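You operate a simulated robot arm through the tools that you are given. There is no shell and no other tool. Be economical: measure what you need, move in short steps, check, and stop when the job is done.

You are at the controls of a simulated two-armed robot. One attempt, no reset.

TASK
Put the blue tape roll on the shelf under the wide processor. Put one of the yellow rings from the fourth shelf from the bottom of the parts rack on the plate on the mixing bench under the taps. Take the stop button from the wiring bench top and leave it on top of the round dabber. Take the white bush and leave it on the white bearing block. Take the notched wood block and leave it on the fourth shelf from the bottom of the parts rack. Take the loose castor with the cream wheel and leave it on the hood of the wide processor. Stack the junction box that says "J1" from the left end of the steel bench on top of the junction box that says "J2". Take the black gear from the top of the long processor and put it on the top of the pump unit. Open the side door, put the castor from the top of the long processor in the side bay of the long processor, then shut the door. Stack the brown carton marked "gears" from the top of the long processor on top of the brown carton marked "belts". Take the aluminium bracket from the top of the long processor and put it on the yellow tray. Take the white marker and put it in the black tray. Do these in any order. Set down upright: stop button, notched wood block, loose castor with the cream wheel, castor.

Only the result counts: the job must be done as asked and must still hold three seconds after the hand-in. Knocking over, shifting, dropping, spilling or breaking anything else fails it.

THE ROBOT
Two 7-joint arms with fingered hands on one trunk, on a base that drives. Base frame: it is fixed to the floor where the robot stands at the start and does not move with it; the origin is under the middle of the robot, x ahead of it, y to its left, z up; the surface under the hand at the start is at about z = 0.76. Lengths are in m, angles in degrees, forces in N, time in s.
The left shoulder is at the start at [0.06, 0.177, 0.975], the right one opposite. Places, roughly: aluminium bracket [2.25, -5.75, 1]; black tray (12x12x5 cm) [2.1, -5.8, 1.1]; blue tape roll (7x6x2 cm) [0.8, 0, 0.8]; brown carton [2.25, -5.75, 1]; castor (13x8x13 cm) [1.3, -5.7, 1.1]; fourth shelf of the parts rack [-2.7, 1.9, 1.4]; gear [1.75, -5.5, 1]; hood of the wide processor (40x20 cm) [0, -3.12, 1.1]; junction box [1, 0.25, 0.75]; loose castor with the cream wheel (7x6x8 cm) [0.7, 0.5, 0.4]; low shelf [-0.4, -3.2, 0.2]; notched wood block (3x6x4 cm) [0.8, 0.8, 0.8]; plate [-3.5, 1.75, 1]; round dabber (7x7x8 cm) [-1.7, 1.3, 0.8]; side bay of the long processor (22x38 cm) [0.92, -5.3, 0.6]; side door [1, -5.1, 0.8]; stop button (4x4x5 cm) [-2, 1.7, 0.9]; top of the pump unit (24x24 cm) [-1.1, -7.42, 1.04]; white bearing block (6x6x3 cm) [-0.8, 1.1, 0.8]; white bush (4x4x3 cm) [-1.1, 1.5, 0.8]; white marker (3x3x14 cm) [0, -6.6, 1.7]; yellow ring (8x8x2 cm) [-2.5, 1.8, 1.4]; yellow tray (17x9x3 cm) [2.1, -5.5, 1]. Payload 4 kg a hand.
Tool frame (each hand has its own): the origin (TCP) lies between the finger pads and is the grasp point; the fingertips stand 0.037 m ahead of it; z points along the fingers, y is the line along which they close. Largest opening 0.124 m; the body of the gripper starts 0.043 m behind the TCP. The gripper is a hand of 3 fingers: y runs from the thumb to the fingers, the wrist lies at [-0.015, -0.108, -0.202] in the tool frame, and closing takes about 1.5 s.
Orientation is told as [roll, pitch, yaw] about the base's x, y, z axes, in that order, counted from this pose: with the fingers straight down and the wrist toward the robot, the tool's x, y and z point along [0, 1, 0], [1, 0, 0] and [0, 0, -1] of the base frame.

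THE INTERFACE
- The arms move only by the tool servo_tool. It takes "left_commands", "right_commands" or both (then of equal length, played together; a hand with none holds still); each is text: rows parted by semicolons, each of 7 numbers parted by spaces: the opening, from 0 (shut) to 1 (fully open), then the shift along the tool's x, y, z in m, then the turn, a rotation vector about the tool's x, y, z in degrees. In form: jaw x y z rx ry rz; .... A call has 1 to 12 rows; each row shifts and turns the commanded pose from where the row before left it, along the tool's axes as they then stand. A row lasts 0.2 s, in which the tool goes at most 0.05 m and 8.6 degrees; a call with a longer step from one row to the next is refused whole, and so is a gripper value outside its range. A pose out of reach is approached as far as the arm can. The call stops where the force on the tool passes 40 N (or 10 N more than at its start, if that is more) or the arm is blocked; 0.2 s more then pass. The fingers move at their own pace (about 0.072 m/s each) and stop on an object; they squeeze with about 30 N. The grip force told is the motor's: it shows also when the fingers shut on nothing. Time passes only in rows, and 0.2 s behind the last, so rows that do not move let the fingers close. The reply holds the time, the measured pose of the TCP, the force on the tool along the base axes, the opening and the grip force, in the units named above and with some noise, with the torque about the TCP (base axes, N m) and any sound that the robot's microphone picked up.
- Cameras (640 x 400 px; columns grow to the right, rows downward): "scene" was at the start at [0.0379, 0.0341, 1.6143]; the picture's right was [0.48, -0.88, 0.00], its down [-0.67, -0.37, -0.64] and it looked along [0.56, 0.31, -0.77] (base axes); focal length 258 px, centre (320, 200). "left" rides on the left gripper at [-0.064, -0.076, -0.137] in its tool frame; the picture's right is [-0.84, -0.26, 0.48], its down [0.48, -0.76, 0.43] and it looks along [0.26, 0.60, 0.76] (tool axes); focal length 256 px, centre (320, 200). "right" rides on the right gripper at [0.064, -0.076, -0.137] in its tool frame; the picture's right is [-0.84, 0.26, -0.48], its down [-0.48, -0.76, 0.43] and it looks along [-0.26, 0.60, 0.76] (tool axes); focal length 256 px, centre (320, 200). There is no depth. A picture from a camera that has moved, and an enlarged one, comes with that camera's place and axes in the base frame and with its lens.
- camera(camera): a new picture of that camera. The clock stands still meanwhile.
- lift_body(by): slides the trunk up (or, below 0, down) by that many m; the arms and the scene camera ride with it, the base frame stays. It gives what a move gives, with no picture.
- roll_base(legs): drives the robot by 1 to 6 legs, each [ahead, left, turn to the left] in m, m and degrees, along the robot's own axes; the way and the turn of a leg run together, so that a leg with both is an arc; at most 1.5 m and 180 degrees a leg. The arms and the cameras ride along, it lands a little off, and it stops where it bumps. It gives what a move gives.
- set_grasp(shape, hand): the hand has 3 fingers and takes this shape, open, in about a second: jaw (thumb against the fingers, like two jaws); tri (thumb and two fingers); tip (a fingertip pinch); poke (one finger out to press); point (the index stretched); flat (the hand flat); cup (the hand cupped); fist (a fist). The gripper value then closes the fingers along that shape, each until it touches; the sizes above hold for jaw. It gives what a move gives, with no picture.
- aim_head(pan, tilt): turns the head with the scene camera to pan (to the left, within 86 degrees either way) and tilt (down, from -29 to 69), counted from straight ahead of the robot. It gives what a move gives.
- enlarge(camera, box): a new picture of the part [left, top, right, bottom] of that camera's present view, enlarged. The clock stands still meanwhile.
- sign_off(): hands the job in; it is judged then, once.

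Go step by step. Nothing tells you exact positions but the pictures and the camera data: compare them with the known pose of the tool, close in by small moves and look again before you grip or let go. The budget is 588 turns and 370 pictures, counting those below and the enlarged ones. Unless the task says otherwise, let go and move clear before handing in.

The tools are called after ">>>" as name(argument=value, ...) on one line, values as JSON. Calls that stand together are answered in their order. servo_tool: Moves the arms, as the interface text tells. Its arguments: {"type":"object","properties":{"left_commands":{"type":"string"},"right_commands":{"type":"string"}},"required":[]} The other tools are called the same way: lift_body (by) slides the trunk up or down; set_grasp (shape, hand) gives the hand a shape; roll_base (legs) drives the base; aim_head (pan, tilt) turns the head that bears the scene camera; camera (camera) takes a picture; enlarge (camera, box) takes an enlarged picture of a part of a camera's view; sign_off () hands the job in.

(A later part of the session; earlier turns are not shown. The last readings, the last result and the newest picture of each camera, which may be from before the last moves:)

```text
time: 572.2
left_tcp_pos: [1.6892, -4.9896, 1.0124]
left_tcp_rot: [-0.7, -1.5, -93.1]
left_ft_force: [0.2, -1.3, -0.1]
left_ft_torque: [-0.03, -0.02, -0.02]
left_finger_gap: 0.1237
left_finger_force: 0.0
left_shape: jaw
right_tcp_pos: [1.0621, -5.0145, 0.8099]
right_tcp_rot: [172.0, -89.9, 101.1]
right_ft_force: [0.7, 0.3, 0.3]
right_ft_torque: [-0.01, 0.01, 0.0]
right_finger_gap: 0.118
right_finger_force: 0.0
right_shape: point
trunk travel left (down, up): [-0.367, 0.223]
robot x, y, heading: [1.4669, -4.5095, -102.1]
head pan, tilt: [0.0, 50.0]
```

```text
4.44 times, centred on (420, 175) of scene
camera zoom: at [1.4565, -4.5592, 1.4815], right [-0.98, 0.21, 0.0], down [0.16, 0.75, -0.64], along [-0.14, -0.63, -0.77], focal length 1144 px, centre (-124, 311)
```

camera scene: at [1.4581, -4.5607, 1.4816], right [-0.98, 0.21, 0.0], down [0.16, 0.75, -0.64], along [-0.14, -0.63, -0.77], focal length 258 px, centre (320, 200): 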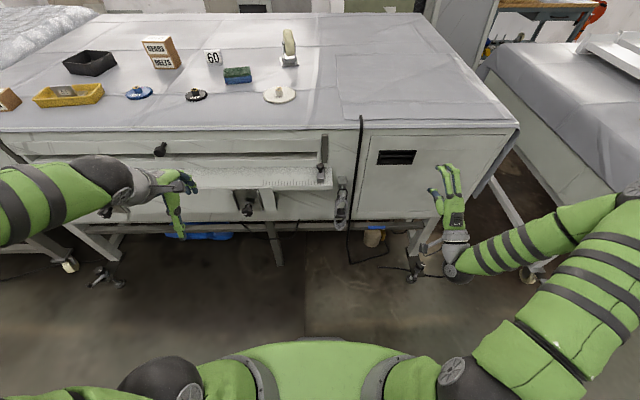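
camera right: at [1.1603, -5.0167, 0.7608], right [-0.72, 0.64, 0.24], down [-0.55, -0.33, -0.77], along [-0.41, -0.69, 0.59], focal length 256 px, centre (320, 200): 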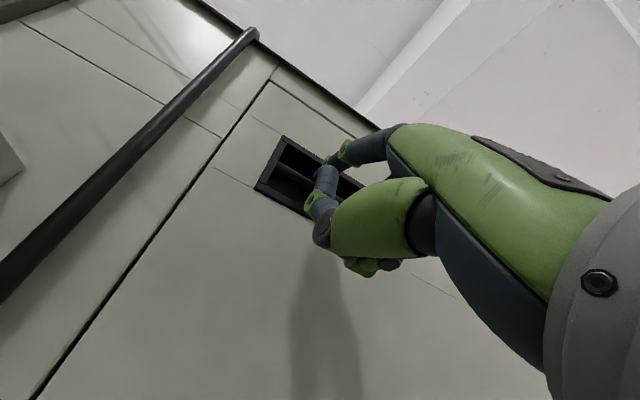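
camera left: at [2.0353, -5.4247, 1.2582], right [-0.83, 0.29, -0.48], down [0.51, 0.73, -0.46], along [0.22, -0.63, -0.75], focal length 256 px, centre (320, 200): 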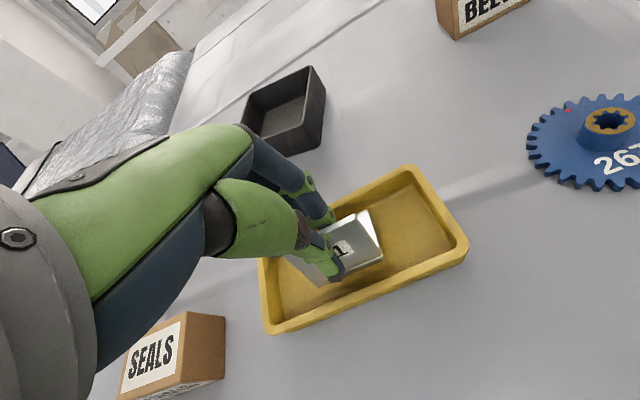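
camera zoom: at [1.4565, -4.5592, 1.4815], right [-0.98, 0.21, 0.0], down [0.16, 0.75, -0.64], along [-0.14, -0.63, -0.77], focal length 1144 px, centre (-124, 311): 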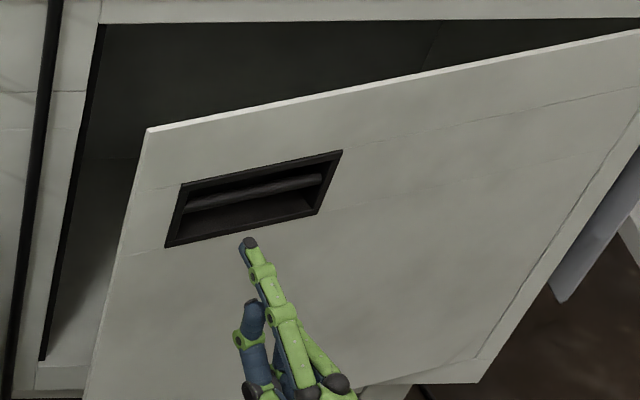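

>>> servo_tool(right_commands="1 -0.006 0 0.02 0 0 0;1 0 0 0.015 0 0 0;1 0 0 0.012 0 0 0;1 0 0 0.01 0 0 0;1 0 0 0 0 0 0")

>>> enlarge(camera="scene", box=[370, 130, 470, 220])

```text
time: 573.4
left_tcp_pos: [1.689, -4.9904, 1.0132]
left_tcp_rot: [-0.6, -1.5, -93.0]
left_ft_force: [1.4, 0.3, 0.2]
left_ft_torque: [0.05, 0.01, 0.01]
left_finger_gap: 0.1238
left_finger_force: 0.0
left_shape: jaw
right_tcp_pos: [1.0609, -5.073, 0.8091]
right_tcp_rot: [-174.1, -89.8, 87.2]
right_ft_force: [-1.2, 1.5, -0.2]
right_ft_torque: [-0.03, -0.02, -0.01]
right_finger_gap: 0.1182
right_finger_force: 0.1
right_shape: point
trunk travel left (down, up): [-0.367, 0.223]
robot x, y, heading: [1.4681, -4.5121, -102.2]
head pan, tilt: [0.0, 50.0]
```

```text
4.44 times, centred on (420, 175) of scene
camera zoom: at [1.4565, -4.5591, 1.4815], right [-0.98, 0.21, 0.0], down [0.16, 0.75, -0.64], along [-0.14, -0.63, -0.77], focal length 1144 px, centre (-124, 311)
```

zoom: 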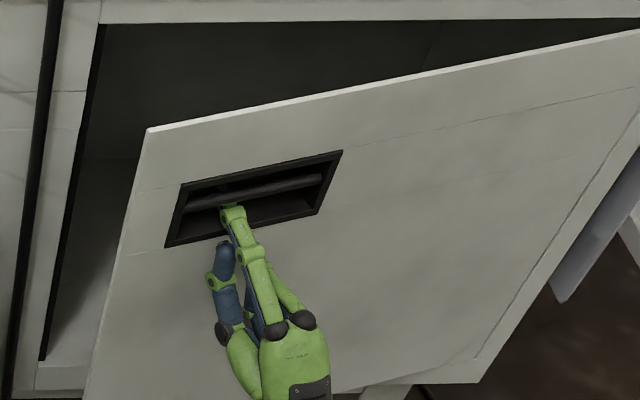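

Hooked again. I tip up and pull along the arc, keeping the height.

>>> servo_tool(right_commands="1 0 0.006 0.006 -5 0 0;1 0 0.006 0 -5 0 0;1 -0.006 0.0075 -0.041 0 0 0;1 -0.006 0.0075 -0.041 0 0 0;1 -0.016 0.007 -0.0377 0 0 0;1 -0.016 0.007 -0.0377 0 0 0;1 -0.0255 0.006 -0.0327 0 0 0;1 -0.0255 0.006 -0.0327 0 0 0;1 0 0 0 0 0 0")

>>> camera(camera="scene")

```text
time: 575.4
left_tcp_pos: [1.6896, -4.9914, 1.0123]
left_tcp_rot: [-0.8, -1.3, -93.0]
left_ft_force: [0.0, -0.5, -0.3]
left_ft_torque: [-0.02, 0.01, 0.0]
left_finger_gap: 0.1236
left_finger_force: 0.1
left_shape: jaw
right_tcp_pos: [0.9524, -4.8572, 0.8221]
right_tcp_rot: [179.9, -79.8, 93.1]
right_ft_force: [-3.8, -6.1, -5.6]
right_ft_torque: [0.65, 0.24, 0.19]
right_finger_gap: 0.1181
right_finger_force: 0.1
right_shape: point
trunk travel left (down, up): [-0.367, 0.223]
robot x, y, heading: [1.4642, -4.5086, -102.0]
head pan, tilt: [0.0, 50.0]
```

```text
84 pictures are left
camera scene: at [1.4558, -4.5597, 1.4815], right [-0.98, 0.21, 0.0], down [0.16, 0.75, -0.64], along [-0.14, -0.63, -0.77], focal length 258 px, centre (320, 200)
```

scene: 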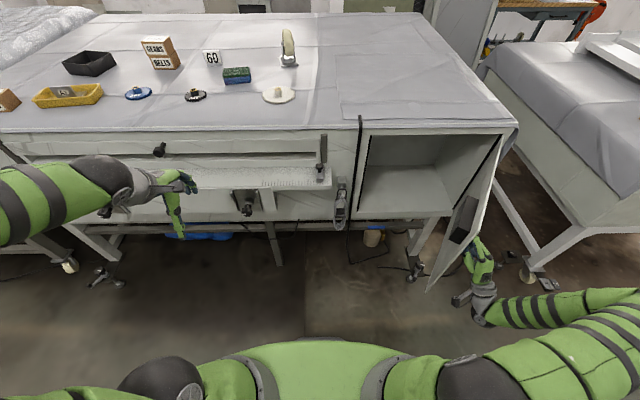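

The door is nearly fully open and the bay is visible. I pull it a little further and unhook.

>>> servo_tool(right_commands="1 -0.035 0.004 -0.022 0 0 0;1 -0.035 0.004 -0.022 0 0 0;1 0 0 0 0 0 0;1 0 -0.015 0 5 0 0;1 0 -0.015 0 5 0 0;1 -0.02 0 -0.03 0 0 0;1 -0.03 0 -0.03 0 0 0;1 0 0 -0.04 0 0 0")

>>> set_grasp(hand="right", shape="jaw")

>>> enlarge(camera="scene", box=[330, 100, 540, 310])

```text
time: 577.2
left_tcp_pos: [1.69, -4.9904, 1.0123]
left_tcp_rot: [-0.7, -1.4, -93.0]
left_ft_force: [-0.8, -0.4, 0.2]
left_ft_torque: [-0.03, 0.01, -0.03]
left_finger_gap: 0.1237
left_finger_force: 0.0
left_shape: jaw
right_tcp_pos: [0.828, -4.7222, 0.7937]
right_tcp_rot: [-178.5, -90.0, 91.7]
right_ft_force: [0.3, 0.2, 0.1]
right_ft_torque: [0.03, 0.0, 0.0]
right_finger_gap: 0.0
right_finger_force: 0.0
right_shape: point
trunk travel left (down, up): [-0.367, 0.223]
robot x, y, heading: [1.4654, -4.5113, -102.0]
head pan, tilt: [0.0, 50.0]
```

```text
time: 578.1
left_tcp_pos: [1.6899, -4.9902, 1.0123]
left_tcp_rot: [-0.7, -1.4, -93.1]
left_ft_force: [0.4, 0.5, -1.0]
left_ft_torque: [0.02, 0.03, -0.02]
left_finger_gap: 0.1237
left_finger_force: 0.1
left_shape: jaw
right_tcp_pos: [0.8265, -4.7238, 0.7932]
right_tcp_rot: [-177.9, -89.8, 90.9]
right_ft_force: [0.2, 0.7, -0.9]
right_ft_torque: [0.0, -0.03, -0.02]
right_finger_gap: 0.1238
right_finger_force: 0.1
right_shape: jaw
trunk travel left (down, up): [-0.367, 0.223]
robot x, y, heading: [1.4656, -4.5095, -102.1]
head pan, tilt: [0.0, 50.0]
```

```text
1.90 times, centred on (435, 205) of scene
camera zoom: at [1.4565, -4.559, 1.4815], right [-0.98, 0.21, 0.0], down [0.16, 0.75, -0.64], along [-0.14, -0.63, -0.77], focal length 490 px, centre (101, 190)
```

zoom: 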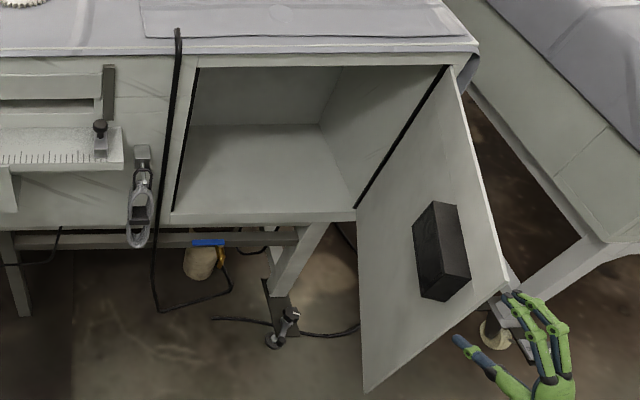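

The door is open; the bay floor is at z≈0.615. Now I raise the trunk, and turn the right hand so that it closes left-right, palm down, to fetch the castor.

>>> servo_tool(right_commands="1 -0.03 0 -0.03 0 0 0;1 -0.03 0 -0.03 0 0 0;1 0 0 0 0 0 0")

>>> lift_body(by=0.22)

>>> servo_tool(right_commands="1 0 0.03 0 0 0 8.2;1 0 0 0 0 0 8.2;1 0 0 0 0 0 8.2;1 0 0 0 0 0 8.2;1 0 0 0 0 0 8.2;1 0 0 0 0 0 8.2;1 0 0 0 0 0 8.2;1 0 0 0 0 0 8.2;1 0 0 0 0 0 8.2;1 0 0 0 0 0 8.2;1 0 0 0 0 0 8;1 0 0 0 0 0 0")

>>> enlarge(camera="scene", box=[230, 90, 350, 180])

>>> camera(camera="scene")

```text
time: 578.9
left_tcp_pos: [1.6896, -4.99, 1.012]
left_tcp_rot: [-0.7, -1.5, -93.0]
left_ft_force: [0.3, -0.2, 0.7]
left_ft_torque: [0.01, 0.02, 0.01]
left_finger_gap: 0.1237
left_finger_force: 0.1
left_shape: jaw
right_tcp_pos: [0.7628, -4.6666, 0.7928]
right_tcp_rot: [-179.0, -89.8, 92.3]
right_ft_force: [0.5, 0.8, 0.2]
right_ft_torque: [-0.01, -0.04, -0.01]
right_finger_gap: 0.1237
right_finger_force: 0.1
right_shape: jaw
trunk travel left (down, up): [-0.367, 0.223]
robot x, y, heading: [1.4661, -4.5046, -102.0]
head pan, tilt: [0.0, 50.0]
```

```text
time: 581.2
left_tcp_pos: [1.6889, -4.9891, 1.2329]
left_tcp_rot: [-0.8, -1.5, -93.0]
left_ft_force: [0.0, 0.2, 0.3]
left_ft_torque: [0.02, 0.01, -0.01]
left_finger_gap: 0.1238
left_finger_force: 0.1
left_shape: jaw
right_tcp_pos: [0.7638, -4.6676, 1.0128]
right_tcp_rot: [-179.9, -90.0, 93.1]
right_ft_force: [0.2, -0.3, -0.9]
right_ft_torque: [-0.02, 0.01, -0.01]
right_finger_gap: 0.1239
right_finger_force: 0.1
right_shape: jaw
trunk travel left (down, up): [-0.587, 0.003]
robot x, y, heading: [1.4644, -4.5102, -102.3]
head pan, tilt: [0.0, 50.0]
```

```text
time: 583.8
left_tcp_pos: [1.6887, -4.99, 1.2319]
left_tcp_rot: [-0.7, -1.4, -93.1]
left_ft_force: [0.4, -0.1, 0.5]
left_ft_torque: [0.01, -0.02, 0.0]
left_finger_gap: 0.1237
left_finger_force: 0.0
left_shape: jaw
right_tcp_pos: [0.7636, -4.6662, 1.0432]
right_tcp_rot: [90.1, 0.1, -176.9]
right_ft_force: [0.3, -0.9, -1.0]
right_ft_torque: [-0.02, 0.0, -0.03]
right_finger_gap: 0.124
right_finger_force: 0.1
right_shape: jaw
trunk travel left (down, up): [-0.587, 0.003]
robot x, y, heading: [1.4602, -4.5109, -102.2]
head pan, tilt: [0.0, 50.0]
```

```text
4.44 times, centred on (290, 135) of scene
camera zoom: at [1.4563, -4.5589, 1.7015], right [-0.98, 0.21, 0.0], down [0.16, 0.75, -0.64], along [-0.14, -0.63, -0.77], focal length 1144 px, centre (453, 489)
```

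zoom: 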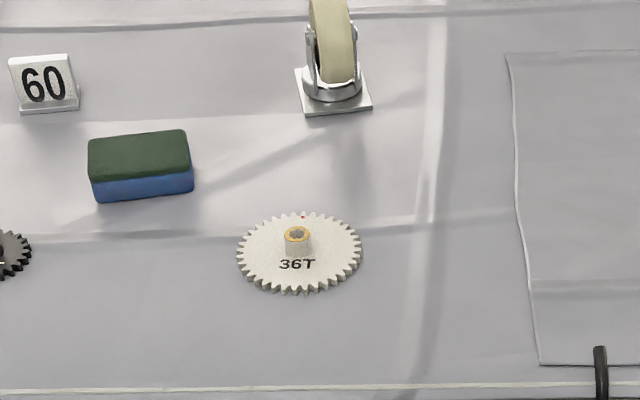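

```text
81 pictures are left
camera scene: at [1.4563, -4.5589, 1.7015], right [-0.98, 0.21, 0.0], down [0.16, 0.75, -0.64], along [-0.14, -0.63, -0.77], focal length 258 px, centre (320, 200)
```

scene: 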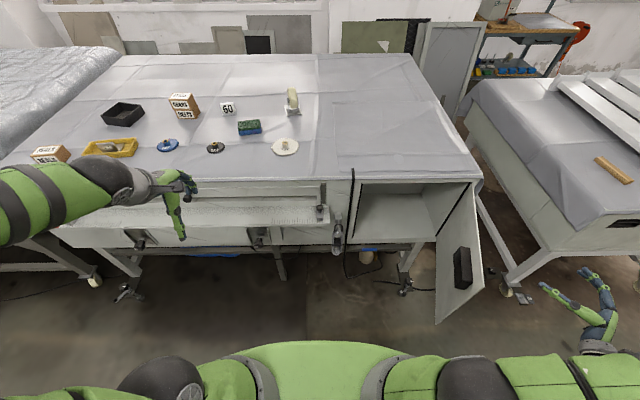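

The castor stands at (1.343,-5.673), wheel edge-on to me, so a left-right grip suits. I raise and orient the right hand and move into place.

>>> servo_tool(right_commands="1 0.04 0 0 -7.5 0 0;1 0.04 0 0 -7.5 0 0;1 0.04 0 0 0 -8.3 0;1 0.03 0 0 0 -8.3 0;1 0 0 0 0 -8.3 0;1 0 0 0 0 0 0")

>>> roll_base(legs=[[0, 0.3, 0], [0.28, 0, 0]])

>>> aim_head(pan=-10, tilt=45)

>>> camera(camera="scene")

>>> camera(camera="right")

```text
time: 585.2
left_tcp_pos: [1.6891, -4.9897, 1.2318]
left_tcp_rot: [-0.8, -1.4, -93.1]
left_ft_force: [0.4, -0.2, -0.5]
left_ft_torque: [0.0, 0.0, -0.01]
left_finger_gap: 0.1238
left_finger_force: 0.0
left_shape: jaw
right_tcp_pos: [0.7632, -4.6695, 1.1919]
right_tcp_rot: [65.1, 0.0, 168.1]
right_ft_force: [-0.2, 0.2, -0.1]
right_ft_torque: [-0.01, -0.02, -0.02]
right_finger_gap: 0.124
right_finger_force: 0.0
right_shape: jaw
trunk travel left (down, up): [-0.587, 0.003]
robot x, y, heading: [1.4667, -4.5123, -102.2]
head pan, tilt: [0.0, 50.0]
```

```text
time: 588.8
left_tcp_pos: [1.9228, -5.3291, 1.2312]
left_tcp_rot: [-0.7, -1.3, -93.0]
left_ft_force: [-0.4, -0.6, 0.5]
left_ft_torque: [0.03, -0.01, 0.04]
left_finger_gap: 0.1235
left_finger_force: 0.0
left_shape: jaw
right_tcp_pos: [0.9964, -5.0104, 1.1917]
right_tcp_rot: [65.2, 0.0, 168.3]
right_ft_force: [-0.1, 0.0, -0.2]
right_ft_torque: [0.0, 0.01, -0.01]
right_finger_gap: 0.1237
right_finger_force: 0.1
right_shape: jaw
trunk travel left (down, up): [-0.587, 0.003]
robot x, y, heading: [1.6993, -4.8493, -102.1]
head pan, tilt: [0.0, 50.0]
```

```text
time: 589.5
left_tcp_pos: [1.9243, -5.3291, 1.2316]
left_tcp_rot: [-0.8, -1.3, -93.0]
left_ft_force: [0.9, -0.5, 0.6]
left_ft_torque: [0.01, -0.02, 0.02]
left_finger_gap: 0.1237
left_finger_force: 0.1
left_shape: jaw
right_tcp_pos: [0.9962, -5.0081, 1.1923]
right_tcp_rot: [65.1, 0.0, 168.2]
right_ft_force: [0.4, -0.1, 0.3]
right_ft_torque: [0.03, -0.01, -0.02]
right_finger_gap: 0.1239
right_finger_force: 0.1
right_shape: jaw
trunk travel left (down, up): [-0.587, 0.003]
robot x, y, heading: [1.7008, -4.846, -102.1]
head pan, tilt: [-10.0, 45.0]
```

```text
80 pictures are left
camera scene: at [1.676, -4.8974, 1.7084], right [-0.93, 0.38, 0.0], down [0.27, 0.66, -0.71], along [-0.27, -0.66, -0.71], focal length 258 px, centre (320, 200)
```

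scene: 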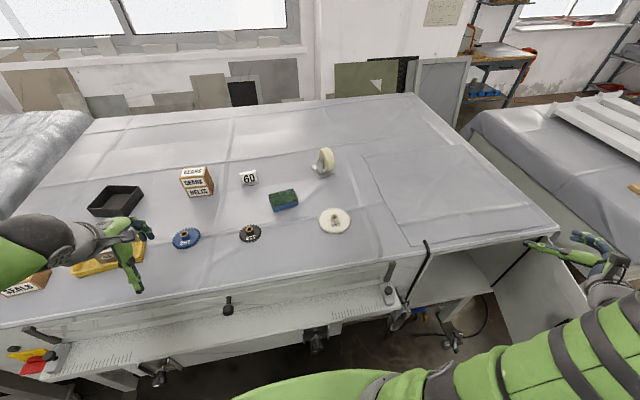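

```text
79 pictures are left
camera right: at [1.0907, -4.929, 1.3075], right [-0.09, 0.83, -0.56], down [0.7, -0.34, -0.62], along [-0.7, -0.45, -0.55], focal length 256 px, centre (320, 200)
```

right: 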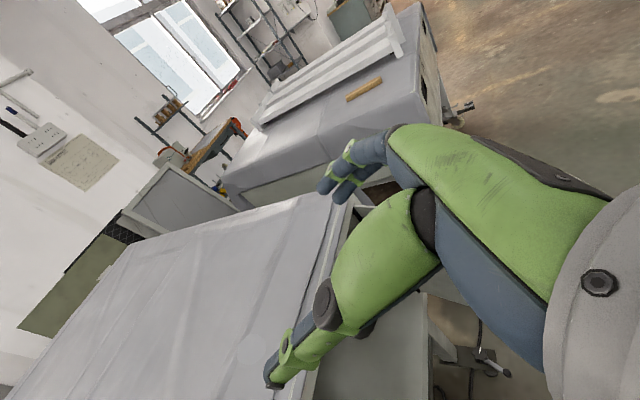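

>>> servo_tool(right_commands="1 0.0112 -0.032 0.0296 0 0 0;1 0.0112 -0.032 0.0296 0 0 0;1 0.0112 -0.032 0.0296 0 0 0;1 0.0112 -0.032 0.0296 0 0 0;1 0.0112 -0.032 0.0296 0 0 0;1 0.0112 -0.032 0.0296 0 0 0;1 0.0112 -0.032 0.0296 0 0 0;1 0.0112 -0.032 0.0296 0 0 0;1 0.0112 -0.032 0.0296 0 0 0;1 0.0112 -0.032 0.0296 0 0 0;1 0.0112 -0.032 0.0296 0 0 0;1 0.0112 -0.032 0.0296 0 0 0")

>>> servo_tool(right_commands="1 0.0112 -0.032 0.0296 0 0 0;1 0.0112 -0.032 0.0296 0 0 0;1 0.0112 -0.032 0.0296 0 0 0;1 0 0 0 0 0 0")

>>> camera(camera="right")

>>> enlarge(camera="scene", box=[250, 120, 410, 250])

```text
time: 592.1
left_tcp_pos: [1.9237, -5.3298, 1.2321]
left_tcp_rot: [-0.7, -1.3, -93.0]
left_ft_force: [-0.6, 0.4, 1.0]
left_ft_torque: [0.02, 0.02, 0.01]
left_finger_gap: 0.1236
left_finger_force: 0.0
left_shape: jaw
right_tcp_pos: [1.258, -5.4722, 1.1704]
right_tcp_rot: [65.1, 0.1, 168.1]
right_ft_force: [0.3, 0.2, 0.0]
right_ft_torque: [0.0, -0.01, -0.01]
right_finger_gap: 0.1239
right_finger_force: 0.0
right_shape: jaw
right hand out of reach, approached as far as the arm can: row 2, 3, 4
trunk travel left (down, up): [-0.587, 0.003]
robot x, y, heading: [1.6997, -4.8478, -102.2]
head pan, tilt: [-10.0, 45.0]
```

```text
time: 593.1
left_tcp_pos: [1.9225, -5.3283, 1.2324]
left_tcp_rot: [-0.7, -1.4, -92.9]
left_ft_force: [0.5, -0.8, -0.3]
left_ft_torque: [0.0, 0.0, 0.0]
left_finger_gap: 0.1237
left_finger_force: 0.1
left_shape: jaw
right_tcp_pos: [1.3331, -5.584, 1.1644]
right_tcp_rot: [65.2, -0.1, 168.1]
right_ft_force: [1.1, 0.6, -0.1]
right_ft_torque: [0.0, 0.03, 0.05]
right_finger_gap: 0.1236
right_finger_force: 0.0
right_shape: jaw
trunk travel left (down, up): [-0.587, 0.003]
robot x, y, heading: [1.7029, -4.8476, -102.2]
head pan, tilt: [-10.0, 45.0]
```

```text
78 pictures are left
camera right: at [1.4265, -5.5027, 1.279], right [-0.09, 0.83, -0.56], down [0.7, -0.34, -0.62], along [-0.7, -0.45, -0.55], focal length 256 px, centre (320, 200)
```

right: 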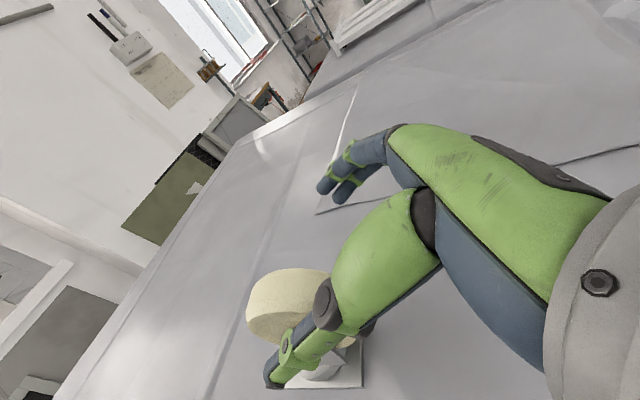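

```text
3.08 times, centred on (330, 185) of scene
camera zoom: at [1.6753, -4.8967, 1.7085], right [-0.93, 0.38, 0.0], down [0.27, 0.65, -0.71], along [-0.27, -0.66, -0.71], focal length 792 px, centre (289, 246)
```

zoom: 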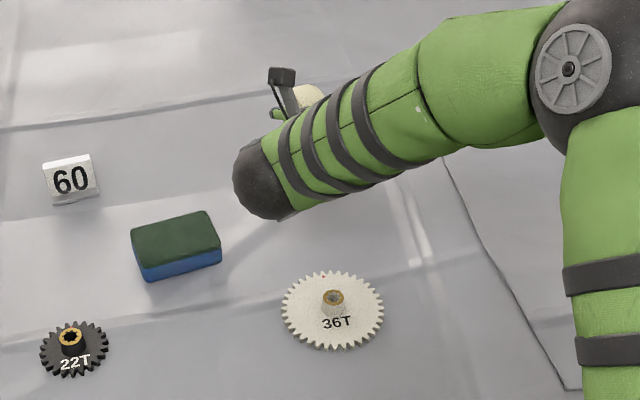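

>>> servo_tool(right_commands="0.9 -0.0144 -0.0075 0.0354 0 0 0;0.9 -0.0144 -0.0075 0.0354 0 0 0;0.9 0 0 0 0 0 0")

>>> camera(camera="right")

```text
time: 593.9
left_tcp_pos: [1.9239, -5.3287, 1.2331]
left_tcp_rot: [-0.7, -1.5, -93.1]
left_ft_force: [0.0, 0.2, 0.0]
left_ft_torque: [0.0, -0.03, 0.04]
left_finger_gap: 0.1235
left_finger_force: 0.1
left_shape: jaw
right_tcp_pos: [1.3373, -5.6381, 1.1084]
right_tcp_rot: [65.3, 0.0, 168.1]
right_ft_force: [0.4, 0.2, 0.3]
right_ft_torque: [-0.01, -0.03, -0.01]
right_finger_gap: 0.1118
right_finger_force: 0.0
right_shape: jaw
trunk travel left (down, up): [-0.587, 0.003]
robot x, y, heading: [1.6961, -4.8447, -102.0]
head pan, tilt: [-10.0, 45.0]
```

```text
76 pictures are left
camera right: at [1.4315, -5.557, 1.224], right [-0.09, 0.83, -0.56], down [0.7, -0.34, -0.62], along [-0.7, -0.45, -0.55], focal length 256 px, centre (320, 200)
```

right: 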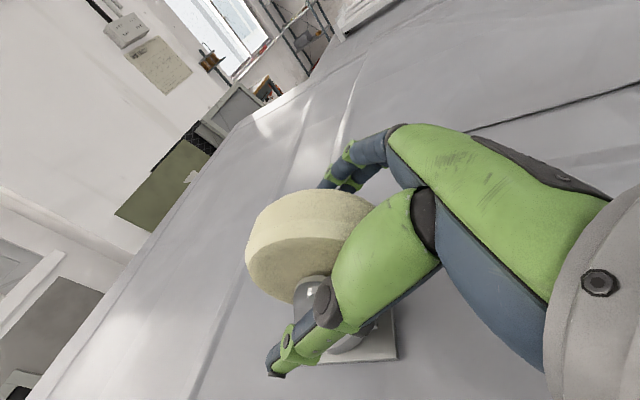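

>>> servo_tool(right_commands="0.6 0 0 0 0 0 0;0.4 0 0 0 0 0 0;0.2 0 0 0 0 0 0;0 0 0 0 0 0 0;0 0 0 0 0 0 0;0 0 0 0 0 0 0;0 0 0 0 0 0 0")

>>> servo_tool(right_commands="0 0.027 0 -0.0127 0 0 0;0 0.027 0 -0.0127 0 0 0;0 0.027 0 -0.0127 0 0 0;0 0 0 0 0 0 0")

>>> camera(camera="right")

>>> enlarge(camera="scene", box=[270, 110, 370, 190])

```text
time: 595.5
left_tcp_pos: [1.9243, -5.3279, 1.2327]
left_tcp_rot: [-0.7, -1.4, -93.0]
left_ft_force: [0.3, 0.1, 0.3]
left_ft_torque: [0.04, 0.0, 0.0]
left_finger_gap: 0.1236
left_finger_force: 0.1
left_shape: jaw
right_tcp_pos: [1.3377, -5.6375, 1.1098]
right_tcp_rot: [65.3, 0.0, 168.2]
right_ft_force: [3.0, -1.7, 7.5]
right_ft_torque: [-0.29, 0.01, 0.21]
right_finger_gap: 0.0492
right_finger_force: 29.8
right_shape: jaw
trunk travel left (down, up): [-0.587, 0.003]
robot x, y, heading: [1.7018, -4.8496, -102.2]
head pan, tilt: [-10.0, 45.0]
```

```text
time: 596.5
left_tcp_pos: [1.9244, -5.3291, 1.232]
left_tcp_rot: [-0.7, -1.4, -93.1]
left_ft_force: [-1.2, 0.1, 0.6]
left_ft_torque: [0.03, 0.02, -0.03]
left_finger_gap: 0.1239
left_finger_force: 0.1
left_shape: jaw
right_tcp_pos: [1.3375, -5.6374, 1.1982]
right_tcp_rot: [65.2, -0.1, 168.3]
right_ft_force: [0.4, -0.3, -4.7]
right_ft_torque: [0.03, -0.05, 0.03]
right_finger_gap: 0.0474
right_finger_force: 30.1
right_shape: jaw
trunk travel left (down, up): [-0.587, 0.003]
robot x, y, heading: [1.7008, -4.849, -102.1]
head pan, tilt: [-10.0, 45.0]
```

```text
75 pictures are left
camera right: at [1.4308, -5.5577, 1.3131], right [-0.09, 0.83, -0.56], down [0.71, -0.34, -0.62], along [-0.7, -0.45, -0.55], focal length 256 px, centre (320, 200)
```

right: 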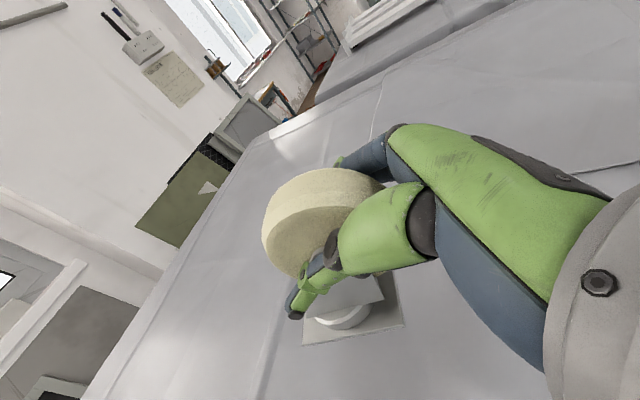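

```text
5.00 times, centred on (320, 150) of scene
camera zoom: at [1.6755, -4.8987, 1.7084], right [-0.93, 0.38, 0.0], down [0.27, 0.66, -0.71], along [-0.27, -0.65, -0.71], focal length 1288 px, centre (320, 450)
```

zoom: 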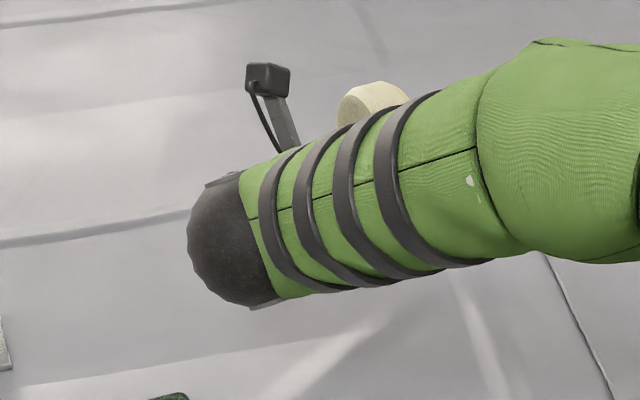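

The castor is held upright. I back away from the table, retract, and line up with the bay at the proper height.

>>> roll_base(legs=[[-0.5, 0, 0]])

>>> servo_tool(right_commands="0 -0.0159 0 -0.034 0 0 0;0 -0.0159 0 -0.034 0 0 0;0 -0.0159 0 -0.034 0 0 0;0 -0.0159 0 -0.034 0 0 0;0 0 0 0 0 0 0", left_commands="1 0 -0.04 0 0 0 0;1 0 -0.04 0 0 0 0;1 0 0 0 0 0 0;1 0 0 0 0 0 0;1 0 0 0 0 0 0")

>>> roll_base(legs=[[0, -0.2, 0]])

>>> lift_body(by=-0.35)

>>> aim_head(pan=-12, tilt=35)

>>> camera(camera="scene")

```text
time: 599.5
left_tcp_pos: [2.0291, -4.8372, 1.2317]
left_tcp_rot: [-0.6, -1.3, -93.0]
left_ft_force: [1.2, 0.1, 0.1]
left_ft_torque: [-0.01, 0.0, 0.01]
left_finger_gap: 0.1235
left_finger_force: 0.0
left_shape: jaw
right_tcp_pos: [1.4431, -5.1467, 1.2]
right_tcp_rot: [65.2, 0.0, 168.2]
right_ft_force: [0.8, 0.2, -4.7]
right_ft_torque: [0.05, -0.05, 0.01]
right_finger_gap: 0.0478
right_finger_force: 30.2
right_shape: jaw
trunk travel left (down, up): [-0.587, 0.003]
robot x, y, heading: [1.8064, -4.3559, -102.1]
head pan, tilt: [-10.0, 45.0]
```

```text
time: 600.7
left_tcp_pos: [2.0366, -4.773, 1.2461]
left_tcp_rot: [-0.7, -1.2, -93.0]
left_ft_force: [0.1, 0.7, 0.0]
left_ft_torque: [0.01, 0.02, 0.02]
left_finger_gap: 0.1236
left_finger_force: 0.2
left_shape: jaw
left hand out of reach, approached as far as the arm can: row 2
right_tcp_pos: [1.4741, -4.9994, 1.1991]
right_tcp_rot: [65.1, -0.1, 168.2]
right_ft_force: [0.5, -0.2, -5.1]
right_ft_torque: [0.05, -0.05, 0.0]
right_finger_gap: 0.0476
right_finger_force: 30.2
right_shape: jaw
trunk travel left (down, up): [-0.587, 0.003]
robot x, y, heading: [1.8062, -4.359, -102.1]
head pan, tilt: [-10.0, 45.0]
```

```text
time: 602.3
left_tcp_pos: [1.8418, -4.7283, 1.2474]
left_tcp_rot: [-0.5, -1.2, -93.1]
left_ft_force: [0.5, 0.6, 0.1]
left_ft_torque: [0.03, -0.03, -0.01]
left_finger_gap: 0.1239
left_finger_force: 0.0
left_shape: jaw
right_tcp_pos: [1.2785, -4.9581, 1.198]
right_tcp_rot: [65.1, 0.1, 168.3]
right_ft_force: [0.2, -0.2, -5.3]
right_ft_torque: [0.04, -0.04, 0.02]
right_finger_gap: 0.0474
right_finger_force: 30.1
right_shape: jaw
trunk travel left (down, up): [-0.587, 0.003]
robot x, y, heading: [1.6118, -4.3151, -102.2]
head pan, tilt: [-10.0, 45.0]
```

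```text
time: 605.7
left_tcp_pos: [1.8427, -4.7293, 0.8958]
left_tcp_rot: [-0.7, -1.2, -93.0]
left_ft_force: [-0.2, 0.1, -0.5]
left_ft_torque: [0.01, 0.04, 0.02]
left_finger_gap: 0.1237
left_finger_force: 0.2
left_shape: jaw
right_tcp_pos: [1.2805, -4.9592, 0.85]
right_tcp_rot: [65.0, 0.0, 168.2]
right_ft_force: [0.0, -0.5, -4.7]
right_ft_torque: [0.05, -0.06, 0.03]
right_finger_gap: 0.0473
right_finger_force: 29.8
right_shape: jaw
trunk travel left (down, up): [-0.237, 0.353]
robot x, y, heading: [1.6081, -4.3132, -102.4]
head pan, tilt: [-10.0, 45.0]
```

```text
time: 606.4
left_tcp_pos: [1.8424, -4.7308, 0.8955]
left_tcp_rot: [-0.7, -1.2, -93.0]
left_ft_force: [0.6, -0.5, 0.0]
left_ft_torque: [0.01, 0.03, 0.0]
left_finger_gap: 0.1237
left_finger_force: 0.1
left_shape: jaw
right_tcp_pos: [1.2803, -4.9573, 0.8484]
right_tcp_rot: [65.1, 0.0, 168.1]
right_ft_force: [0.2, -0.4, -4.5]
right_ft_torque: [0.06, -0.04, 0.01]
right_finger_gap: 0.0473
right_finger_force: 30.1
right_shape: jaw
trunk travel left (down, up): [-0.237, 0.353]
robot x, y, heading: [1.6123, -4.3196, -101.9]
head pan, tilt: [-12.0, 35.0]
```

```text
73 pictures are left
camera scene: at [1.5819, -4.3708, 1.3732], right [-0.91, 0.41, 0.0], down [0.23, 0.52, -0.82], along [-0.33, -0.75, -0.57], focal length 258 px, centre (320, 200)
```

scene: 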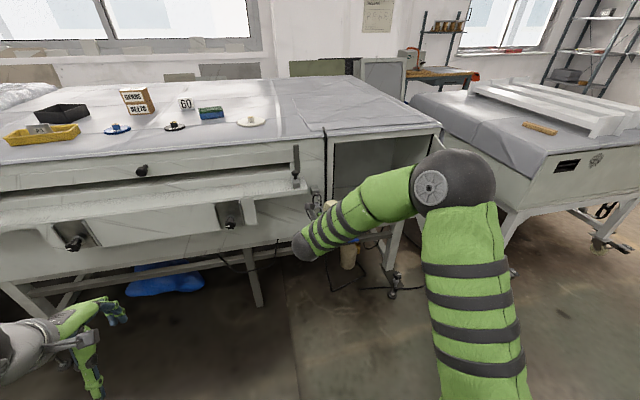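

>>> roll_base(legs=[[0, -0.12, 0]])

>>> servo_tool(right_commands="0 -0.027 0.03 0.0127 0 0 0;0 -0.027 0.03 0.0127 0 0 0;0 -0.027 0.03 0.0127 0 0 0;0 -0.027 0.025 0.0127 0 0 0;0 -0.018 0 0.008 0 0 0;0 0 0 0 0 0 0")

>>> camera(camera="right")

>>> camera(camera="scene")

```text
time: 607.6
left_tcp_pos: [1.7261, -4.7047, 0.8967]
left_tcp_rot: [-0.7, -1.4, -92.9]
left_ft_force: [0.0, -0.3, -0.2]
left_ft_torque: [-0.03, -0.01, 0.02]
left_finger_gap: 0.1235
left_finger_force: 0.1
left_shape: jaw
right_tcp_pos: [1.1648, -4.9332, 0.8491]
right_tcp_rot: [65.1, 0.0, 168.1]
right_ft_force: [-0.3, 0.6, -4.4]
right_ft_torque: [0.05, -0.03, 0.01]
right_finger_gap: 0.0474
right_finger_force: 30.4
right_shape: jaw
trunk travel left (down, up): [-0.237, 0.353]
robot x, y, heading: [1.4956, -4.2884, -102.2]
head pan, tilt: [-12.0, 35.0]
```

```text
time: 609.0
left_tcp_pos: [1.7258, -4.7061, 0.896]
left_tcp_rot: [-0.7, -1.3, -92.9]
left_ft_force: [0.3, 0.4, 0.3]
left_ft_torque: [-0.03, 0.0, -0.01]
left_finger_gap: 0.1237
left_finger_force: 0.1
left_shape: jaw
right_tcp_pos: [1.0515, -4.9102, 0.7099]
right_tcp_rot: [65.0, 0.0, 168.2]
right_ft_force: [-0.4, -0.4, -4.9]
right_ft_torque: [0.05, -0.07, 0.01]
right_finger_gap: 0.047
right_finger_force: 29.9
right_shape: jaw
trunk travel left (down, up): [-0.237, 0.353]
robot x, y, heading: [1.4955, -4.2909, -101.9]
head pan, tilt: [-12.0, 35.0]
```

```text
72 pictures are left
camera right: at [1.1454, -4.8299, 0.8246], right [-0.09, 0.83, -0.56], down [0.71, -0.34, -0.62], along [-0.7, -0.45, -0.55], focal length 256 px, centre (320, 200)
```

right: 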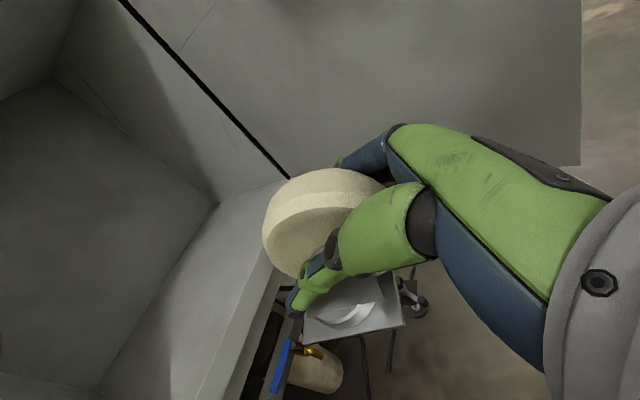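

```text
71 pictures are left
camera scene: at [1.4659, -4.3461, 1.3732], right [-0.91, 0.41, 0.0], down [0.23, 0.52, -0.82], along [-0.33, -0.75, -0.57], focal length 258 px, centre (320, 200)
```

scene: 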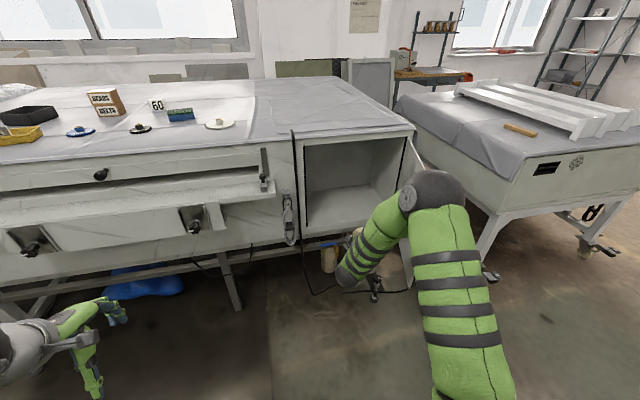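

>>> servo_tool(right_commands="0 0.0317 0.01 -0.0148 0 0 0;0 0 0 0 0 0 0")

>>> roll_base(legs=[[0.16, 0, 0]])

>>> camera(camera="right")

>>> enlarge(camera="scene", box=[270, 120, 450, 300])

```text
time: 609.6
left_tcp_pos: [1.7263, -4.7052, 0.8967]
left_tcp_rot: [-0.7, -1.4, -92.8]
left_ft_force: [0.1, 0.0, 0.0]
left_ft_torque: [0.01, 0.06, 0.02]
left_finger_gap: 0.1236
left_finger_force: 0.1
left_shape: jaw
right_tcp_pos: [1.0414, -4.9075, 0.7441]
right_tcp_rot: [65.1, 0.0, 168.3]
right_ft_force: [-0.8, 1.1, -5.2]
right_ft_torque: [0.08, -0.07, -0.01]
right_finger_gap: 0.0473
right_finger_force: 30.1
right_shape: jaw
trunk travel left (down, up): [-0.237, 0.353]
robot x, y, heading: [1.4994, -4.2904, -102.1]
head pan, tilt: [-12.0, 35.0]
```

```text
time: 611.0
left_tcp_pos: [1.692, -4.8615, 0.8956]
left_tcp_rot: [-0.8, -1.3, -93.0]
left_ft_force: [-0.4, -0.2, 0.2]
left_ft_torque: [-0.01, 0.0, 0.03]
left_finger_gap: 0.1236
left_finger_force: 0.0
left_shape: jaw
right_tcp_pos: [1.008, -5.064, 0.7441]
right_tcp_rot: [65.1, 0.0, 168.3]
right_ft_force: [0.1, 0.1, -4.3]
right_ft_torque: [0.09, -0.08, 0.0]
right_finger_gap: 0.0469
right_finger_force: 29.6
right_shape: jaw
trunk travel left (down, up): [-0.237, 0.353]
robot x, y, heading: [1.4595, -4.4485, -102.0]
head pan, tilt: [-12.0, 35.0]
```

```text
70 pictures are left
camera right: at [1.1017, -4.9837, 0.8589], right [-0.09, 0.83, -0.56], down [0.7, -0.34, -0.62], along [-0.7, -0.45, -0.55], focal length 256 px, centre (320, 200)
```

right: 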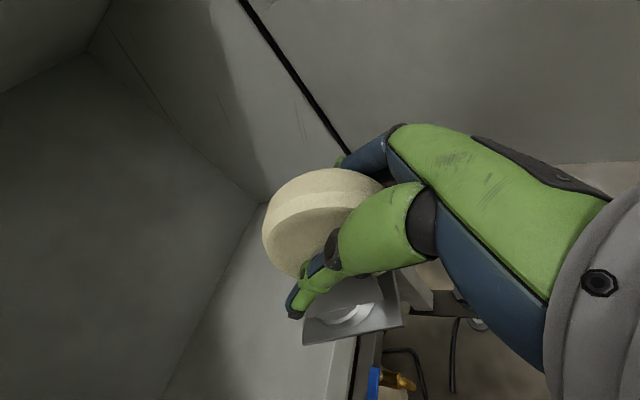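

```text
2.22 times, centred on (360, 210) of scene
camera zoom: at [1.4321, -4.5028, 1.3732], right [-0.91, 0.41, 0.0], down [0.23, 0.52, -0.82], along [-0.33, -0.75, -0.57], focal length 572 px, centre (231, 178)
```

zoom: 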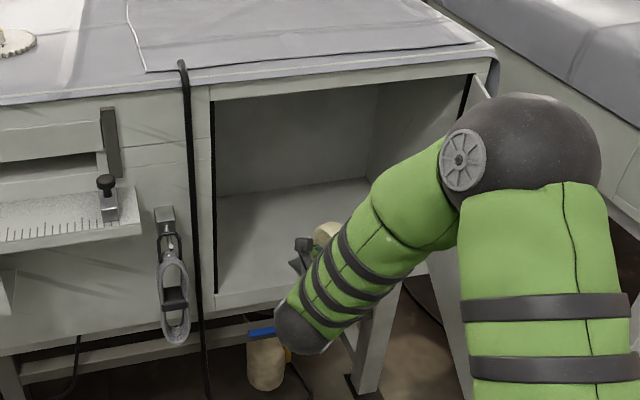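

>>> roll_base(legs=[[0.12, 0, 0]])

>>> camera(camera="right")

```text
time: 612.3
left_tcp_pos: [1.6678, -4.9801, 0.8967]
left_tcp_rot: [-0.7, -1.4, -93.0]
left_ft_force: [-0.9, -0.1, -0.9]
left_ft_torque: [-0.01, -0.02, -0.01]
left_finger_gap: 0.1236
left_finger_force: 0.1
left_shape: jaw
right_tcp_pos: [0.9829, -5.1816, 0.7443]
right_tcp_rot: [65.1, 0.0, 168.2]
right_ft_force: [0.0, -0.5, -5.7]
right_ft_torque: [0.08, -0.05, -0.02]
right_finger_gap: 0.0474
right_finger_force: 29.8
right_shape: jaw
trunk travel left (down, up): [-0.237, 0.353]
robot x, y, heading: [1.4374, -4.5656, -102.0]
head pan, tilt: [-12.0, 35.0]
```

```text
68 pictures are left
camera right: at [1.0763, -5.1021, 0.8588], right [-0.09, 0.83, -0.56], down [0.7, -0.34, -0.62], along [-0.7, -0.45, -0.55], focal length 256 px, centre (320, 200)
```

right: 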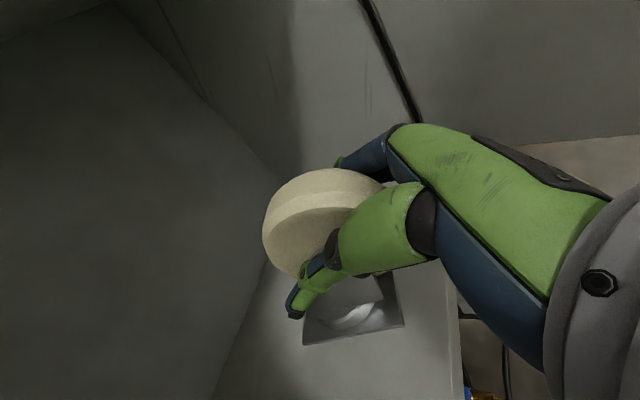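

>>> roll_base(legs=[[0.03, 0, 0]])

>>> servo_tool(right_commands="0 -0.027 0 0.0127 0 0 0;0 -0.007 0 0.0034 0 0 0;0 0 0 0 0 0 0")

>>> servo_tool(right_commands="0 -0.0045 0 0.0021 0 0 0;0 0 0 0 0 0 0")

>>> servo_tool(right_commands="0 -0.0045 0 0.0021 0 0 0;0 0 0 0 0 0 0")

```text
time: 613.1
left_tcp_pos: [1.6602, -5.0101, 0.8965]
left_tcp_rot: [-0.8, -1.1, -92.9]
left_ft_force: [0.2, -0.8, 0.6]
left_ft_torque: [0.01, 0.0, -0.01]
left_finger_gap: 0.1236
left_finger_force: 0.0
left_shape: jaw
right_tcp_pos: [0.9767, -5.2118, 0.743]
right_tcp_rot: [64.9, 0.0, 168.2]
right_ft_force: [0.1, 0.2, -4.8]
right_ft_torque: [0.04, -0.04, -0.04]
right_finger_gap: 0.0469
right_finger_force: 30.2
right_shape: jaw
trunk travel left (down, up): [-0.237, 0.353]
robot x, y, heading: [1.4298, -4.5985, -102.0]
head pan, tilt: [-12.0, 35.0]
```

```text
time: 613.9
left_tcp_pos: [1.6595, -5.0093, 0.8968]
left_tcp_rot: [-0.7, -1.3, -93.0]
left_ft_force: [-0.3, -0.5, 0.2]
left_ft_torque: [-0.02, -0.01, 0.0]
left_finger_gap: 0.1238
left_finger_force: 0.1
left_shape: jaw
right_tcp_pos: [0.9765, -5.212, 0.7059]
right_tcp_rot: [65.0, 0.0, 168.2]
right_ft_force: [-0.4, 0.7, -4.3]
right_ft_torque: [0.07, -0.05, -0.01]
right_finger_gap: 0.0473
right_finger_force: 30.1
right_shape: jaw
trunk travel left (down, up): [-0.237, 0.353]
robot x, y, heading: [1.4342, -4.5975, -102.0]
head pan, tilt: [-12.0, 35.0]
```

```text
time: 614.5
left_tcp_pos: [1.6619, -5.0105, 0.8958]
left_tcp_rot: [-0.7, -1.2, -93.1]
left_ft_force: [0.6, -0.6, 0.5]
left_ft_torque: [0.0, 0.0, -0.03]
left_finger_gap: 0.1238
left_finger_force: 0.0
left_shape: jaw
right_tcp_pos: [0.9753, -5.2111, 0.7008]
right_tcp_rot: [65.0, 0.0, 168.2]
right_ft_force: [0.6, 0.5, -4.7]
right_ft_torque: [0.02, -0.05, 0.05]
right_finger_gap: 0.0471
right_finger_force: 30.0
right_shape: jaw
trunk travel left (down, up): [-0.237, 0.353]
robot x, y, heading: [1.433, -4.5982, -101.8]
head pan, tilt: [-12.0, 35.0]
```

```text
time: 615.1
left_tcp_pos: [1.66, -5.0101, 0.8952]
left_tcp_rot: [-0.7, -1.2, -93.0]
left_ft_force: [0.6, 0.4, 0.0]
left_ft_torque: [-0.02, -0.01, -0.01]
left_finger_gap: 0.1236
left_finger_force: 0.0
left_shape: jaw
right_tcp_pos: [0.9759, -5.2102, 0.6971]
right_tcp_rot: [65.0, 0.1, 168.1]
right_ft_force: [-0.1, 0.5, -5.5]
right_ft_torque: [0.07, -0.03, -0.01]
right_finger_gap: 0.0467
right_finger_force: 30.6
right_shape: jaw
trunk travel left (down, up): [-0.237, 0.353]
robot x, y, heading: [1.4312, -4.5944, -102.2]
head pan, tilt: [-12.0, 35.0]
```

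Not yet touching; I continue down in small steps.

>>> servo_tool(right_commands="0 -0.0045 0 0.0021 0 0 0;0 -0.0045 0 0.0021 0 0 0;0 0 0 0 0 0 0")

>>> servo_tool(right_commands="0 -0.0045 0 0.0021 0 0 0;0 -0.0045 0 0.0021 0 0 0;0 0 0 0 0 0 0")

>>> camera(camera="right")

```text
time: 615.9
left_tcp_pos: [1.6611, -5.0093, 0.8956]
left_tcp_rot: [-0.7, -1.2, -92.9]
left_ft_force: [0.5, 0.1, -0.4]
left_ft_torque: [0.01, 0.02, 0.05]
left_finger_gap: 0.1238
left_finger_force: 0.1
left_shape: jaw
right_tcp_pos: [0.9761, -5.212, 0.6857]
right_tcp_rot: [65.0, 0.0, 168.1]
right_ft_force: [0.6, -0.3, -5.2]
right_ft_torque: [0.06, -0.06, -0.03]
right_finger_gap: 0.0472
right_finger_force: 30.3
right_shape: jaw
trunk travel left (down, up): [-0.237, 0.353]
robot x, y, heading: [1.4283, -4.5933, -102.0]
head pan, tilt: [-12.0, 35.0]
```

```text
time: 616.7
left_tcp_pos: [1.6608, -5.0092, 0.8966]
left_tcp_rot: [-0.7, -1.3, -93.0]
left_ft_force: [0.9, -0.2, 0.8]
left_ft_torque: [-0.04, -0.03, -0.02]
left_finger_gap: 0.1234
left_finger_force: 0.0
left_shape: jaw
right_tcp_pos: [0.9769, -5.2111, 0.676]
right_tcp_rot: [64.9, 0.0, 168.2]
right_ft_force: [0.2, -0.3, -4.7]
right_ft_torque: [0.05, -0.02, 0.01]
right_finger_gap: 0.0468
right_finger_force: 30.1
right_shape: jaw
trunk travel left (down, up): [-0.237, 0.353]
robot x, y, heading: [1.4307, -4.5972, -101.9]
head pan, tilt: [-12.0, 35.0]
```

```text
67 pictures are left
camera right: at [1.0702, -5.132, 0.7912], right [-0.09, 0.83, -0.56], down [0.71, -0.34, -0.62], along [-0.7, -0.45, -0.55], focal length 256 px, centre (320, 200)
```

right: 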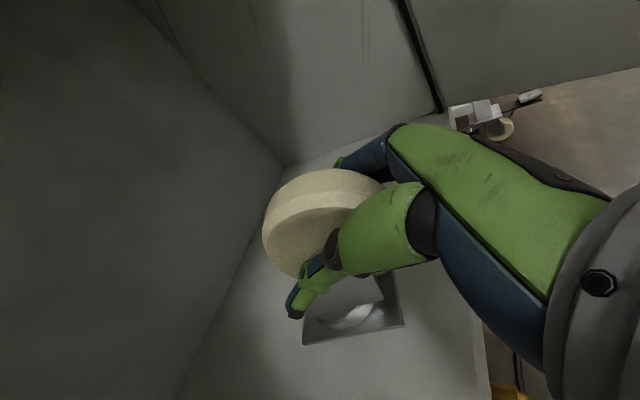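

>>> servo_tool(right_commands="0 -0.009 0 0.0042 0 0 0;0 -0.0045 0 0.0021 0 0 0;0 0 0 0 0 0 0")

>>> servo_tool(right_commands="0 -0.0045 0 0.0021 0 0 0;0 -0.0045 0 0.0021 0 0 0;0 0 0 0 0 0 0")

>>> servo_tool(right_commands="0 -0.0045 0 0.0021 0 0 0;0 -0.0045 0 0.0021 0 0 0;0 0 0 0 0 0 0")

```text
time: 617.5
left_tcp_pos: [1.6614, -5.0098, 0.8957]
left_tcp_rot: [-0.7, -1.3, -92.9]
left_ft_force: [0.5, -0.6, 0.8]
left_ft_torque: [-0.01, 0.02, 0.02]
left_finger_gap: 0.1237
left_finger_force: 0.1
left_shape: jaw
right_tcp_pos: [0.9768, -5.2117, 0.6641]
right_tcp_rot: [65.4, -0.1, 168.0]
right_ft_force: [-1.4, 3.4, 14.7]
right_ft_torque: [-0.2, 0.25, 0.09]
right_finger_gap: 0.0473
right_finger_force: 30.4
right_shape: jaw
trunk travel left (down, up): [-0.237, 0.353]
robot x, y, heading: [1.4306, -4.5952, -101.8]
head pan, tilt: [-12.0, 35.0]
```

```text
time: 618.0
left_tcp_pos: [1.6617, -5.0098, 0.8963]
left_tcp_rot: [-0.6, -1.4, -93.1]
left_ft_force: [0.1, 0.2, -0.5]
left_ft_torque: [-0.04, 0.02, 0.01]
left_finger_gap: 0.1237
left_finger_force: 0.0
left_shape: jaw
right_tcp_pos: [0.9749, -5.2133, 0.6631]
right_tcp_rot: [66.2, -0.3, 168.0]
right_ft_force: [1.2, 2.7, 17.8]
right_ft_torque: [-0.19, 0.36, -0.02]
right_finger_gap: 0.0474
right_finger_force: 30.1
right_shape: jaw
trunk travel left (down, up): [-0.237, 0.353]
robot x, y, heading: [1.4296, -4.5955, -102.0]
head pan, tilt: [-12.0, 35.0]
stopped in row 2 (right hand): the force on the tool passed its limit at 44 N (the readings are from after the stop); the commanded pose is now the measured one
```

```text
time: 618.5
left_tcp_pos: [1.6604, -5.0078, 0.8962]
left_tcp_rot: [-0.7, -1.4, -93.0]
left_ft_force: [0.3, 0.4, -0.4]
left_ft_torque: [0.02, 0.01, -0.02]
left_finger_gap: 0.1239
left_finger_force: 0.0
left_shape: jaw
right_tcp_pos: [0.9744, -5.2147, 0.6632]
right_tcp_rot: [67.0, -0.4, 167.9]
right_ft_force: [1.6, 3.6, 18.4]
right_ft_torque: [-0.21, 0.38, -0.02]
right_finger_gap: 0.0473
right_finger_force: 29.9
right_shape: jaw
trunk travel left (down, up): [-0.237, 0.353]
robot x, y, heading: [1.4329, -4.5975, -102.5]
head pan, tilt: [-12.0, 35.0]
stopped in row 2 (right hand): the force on the tool passed its limit at 44 N (the readings are from after the stop); the commanded pose is now the measured one
```

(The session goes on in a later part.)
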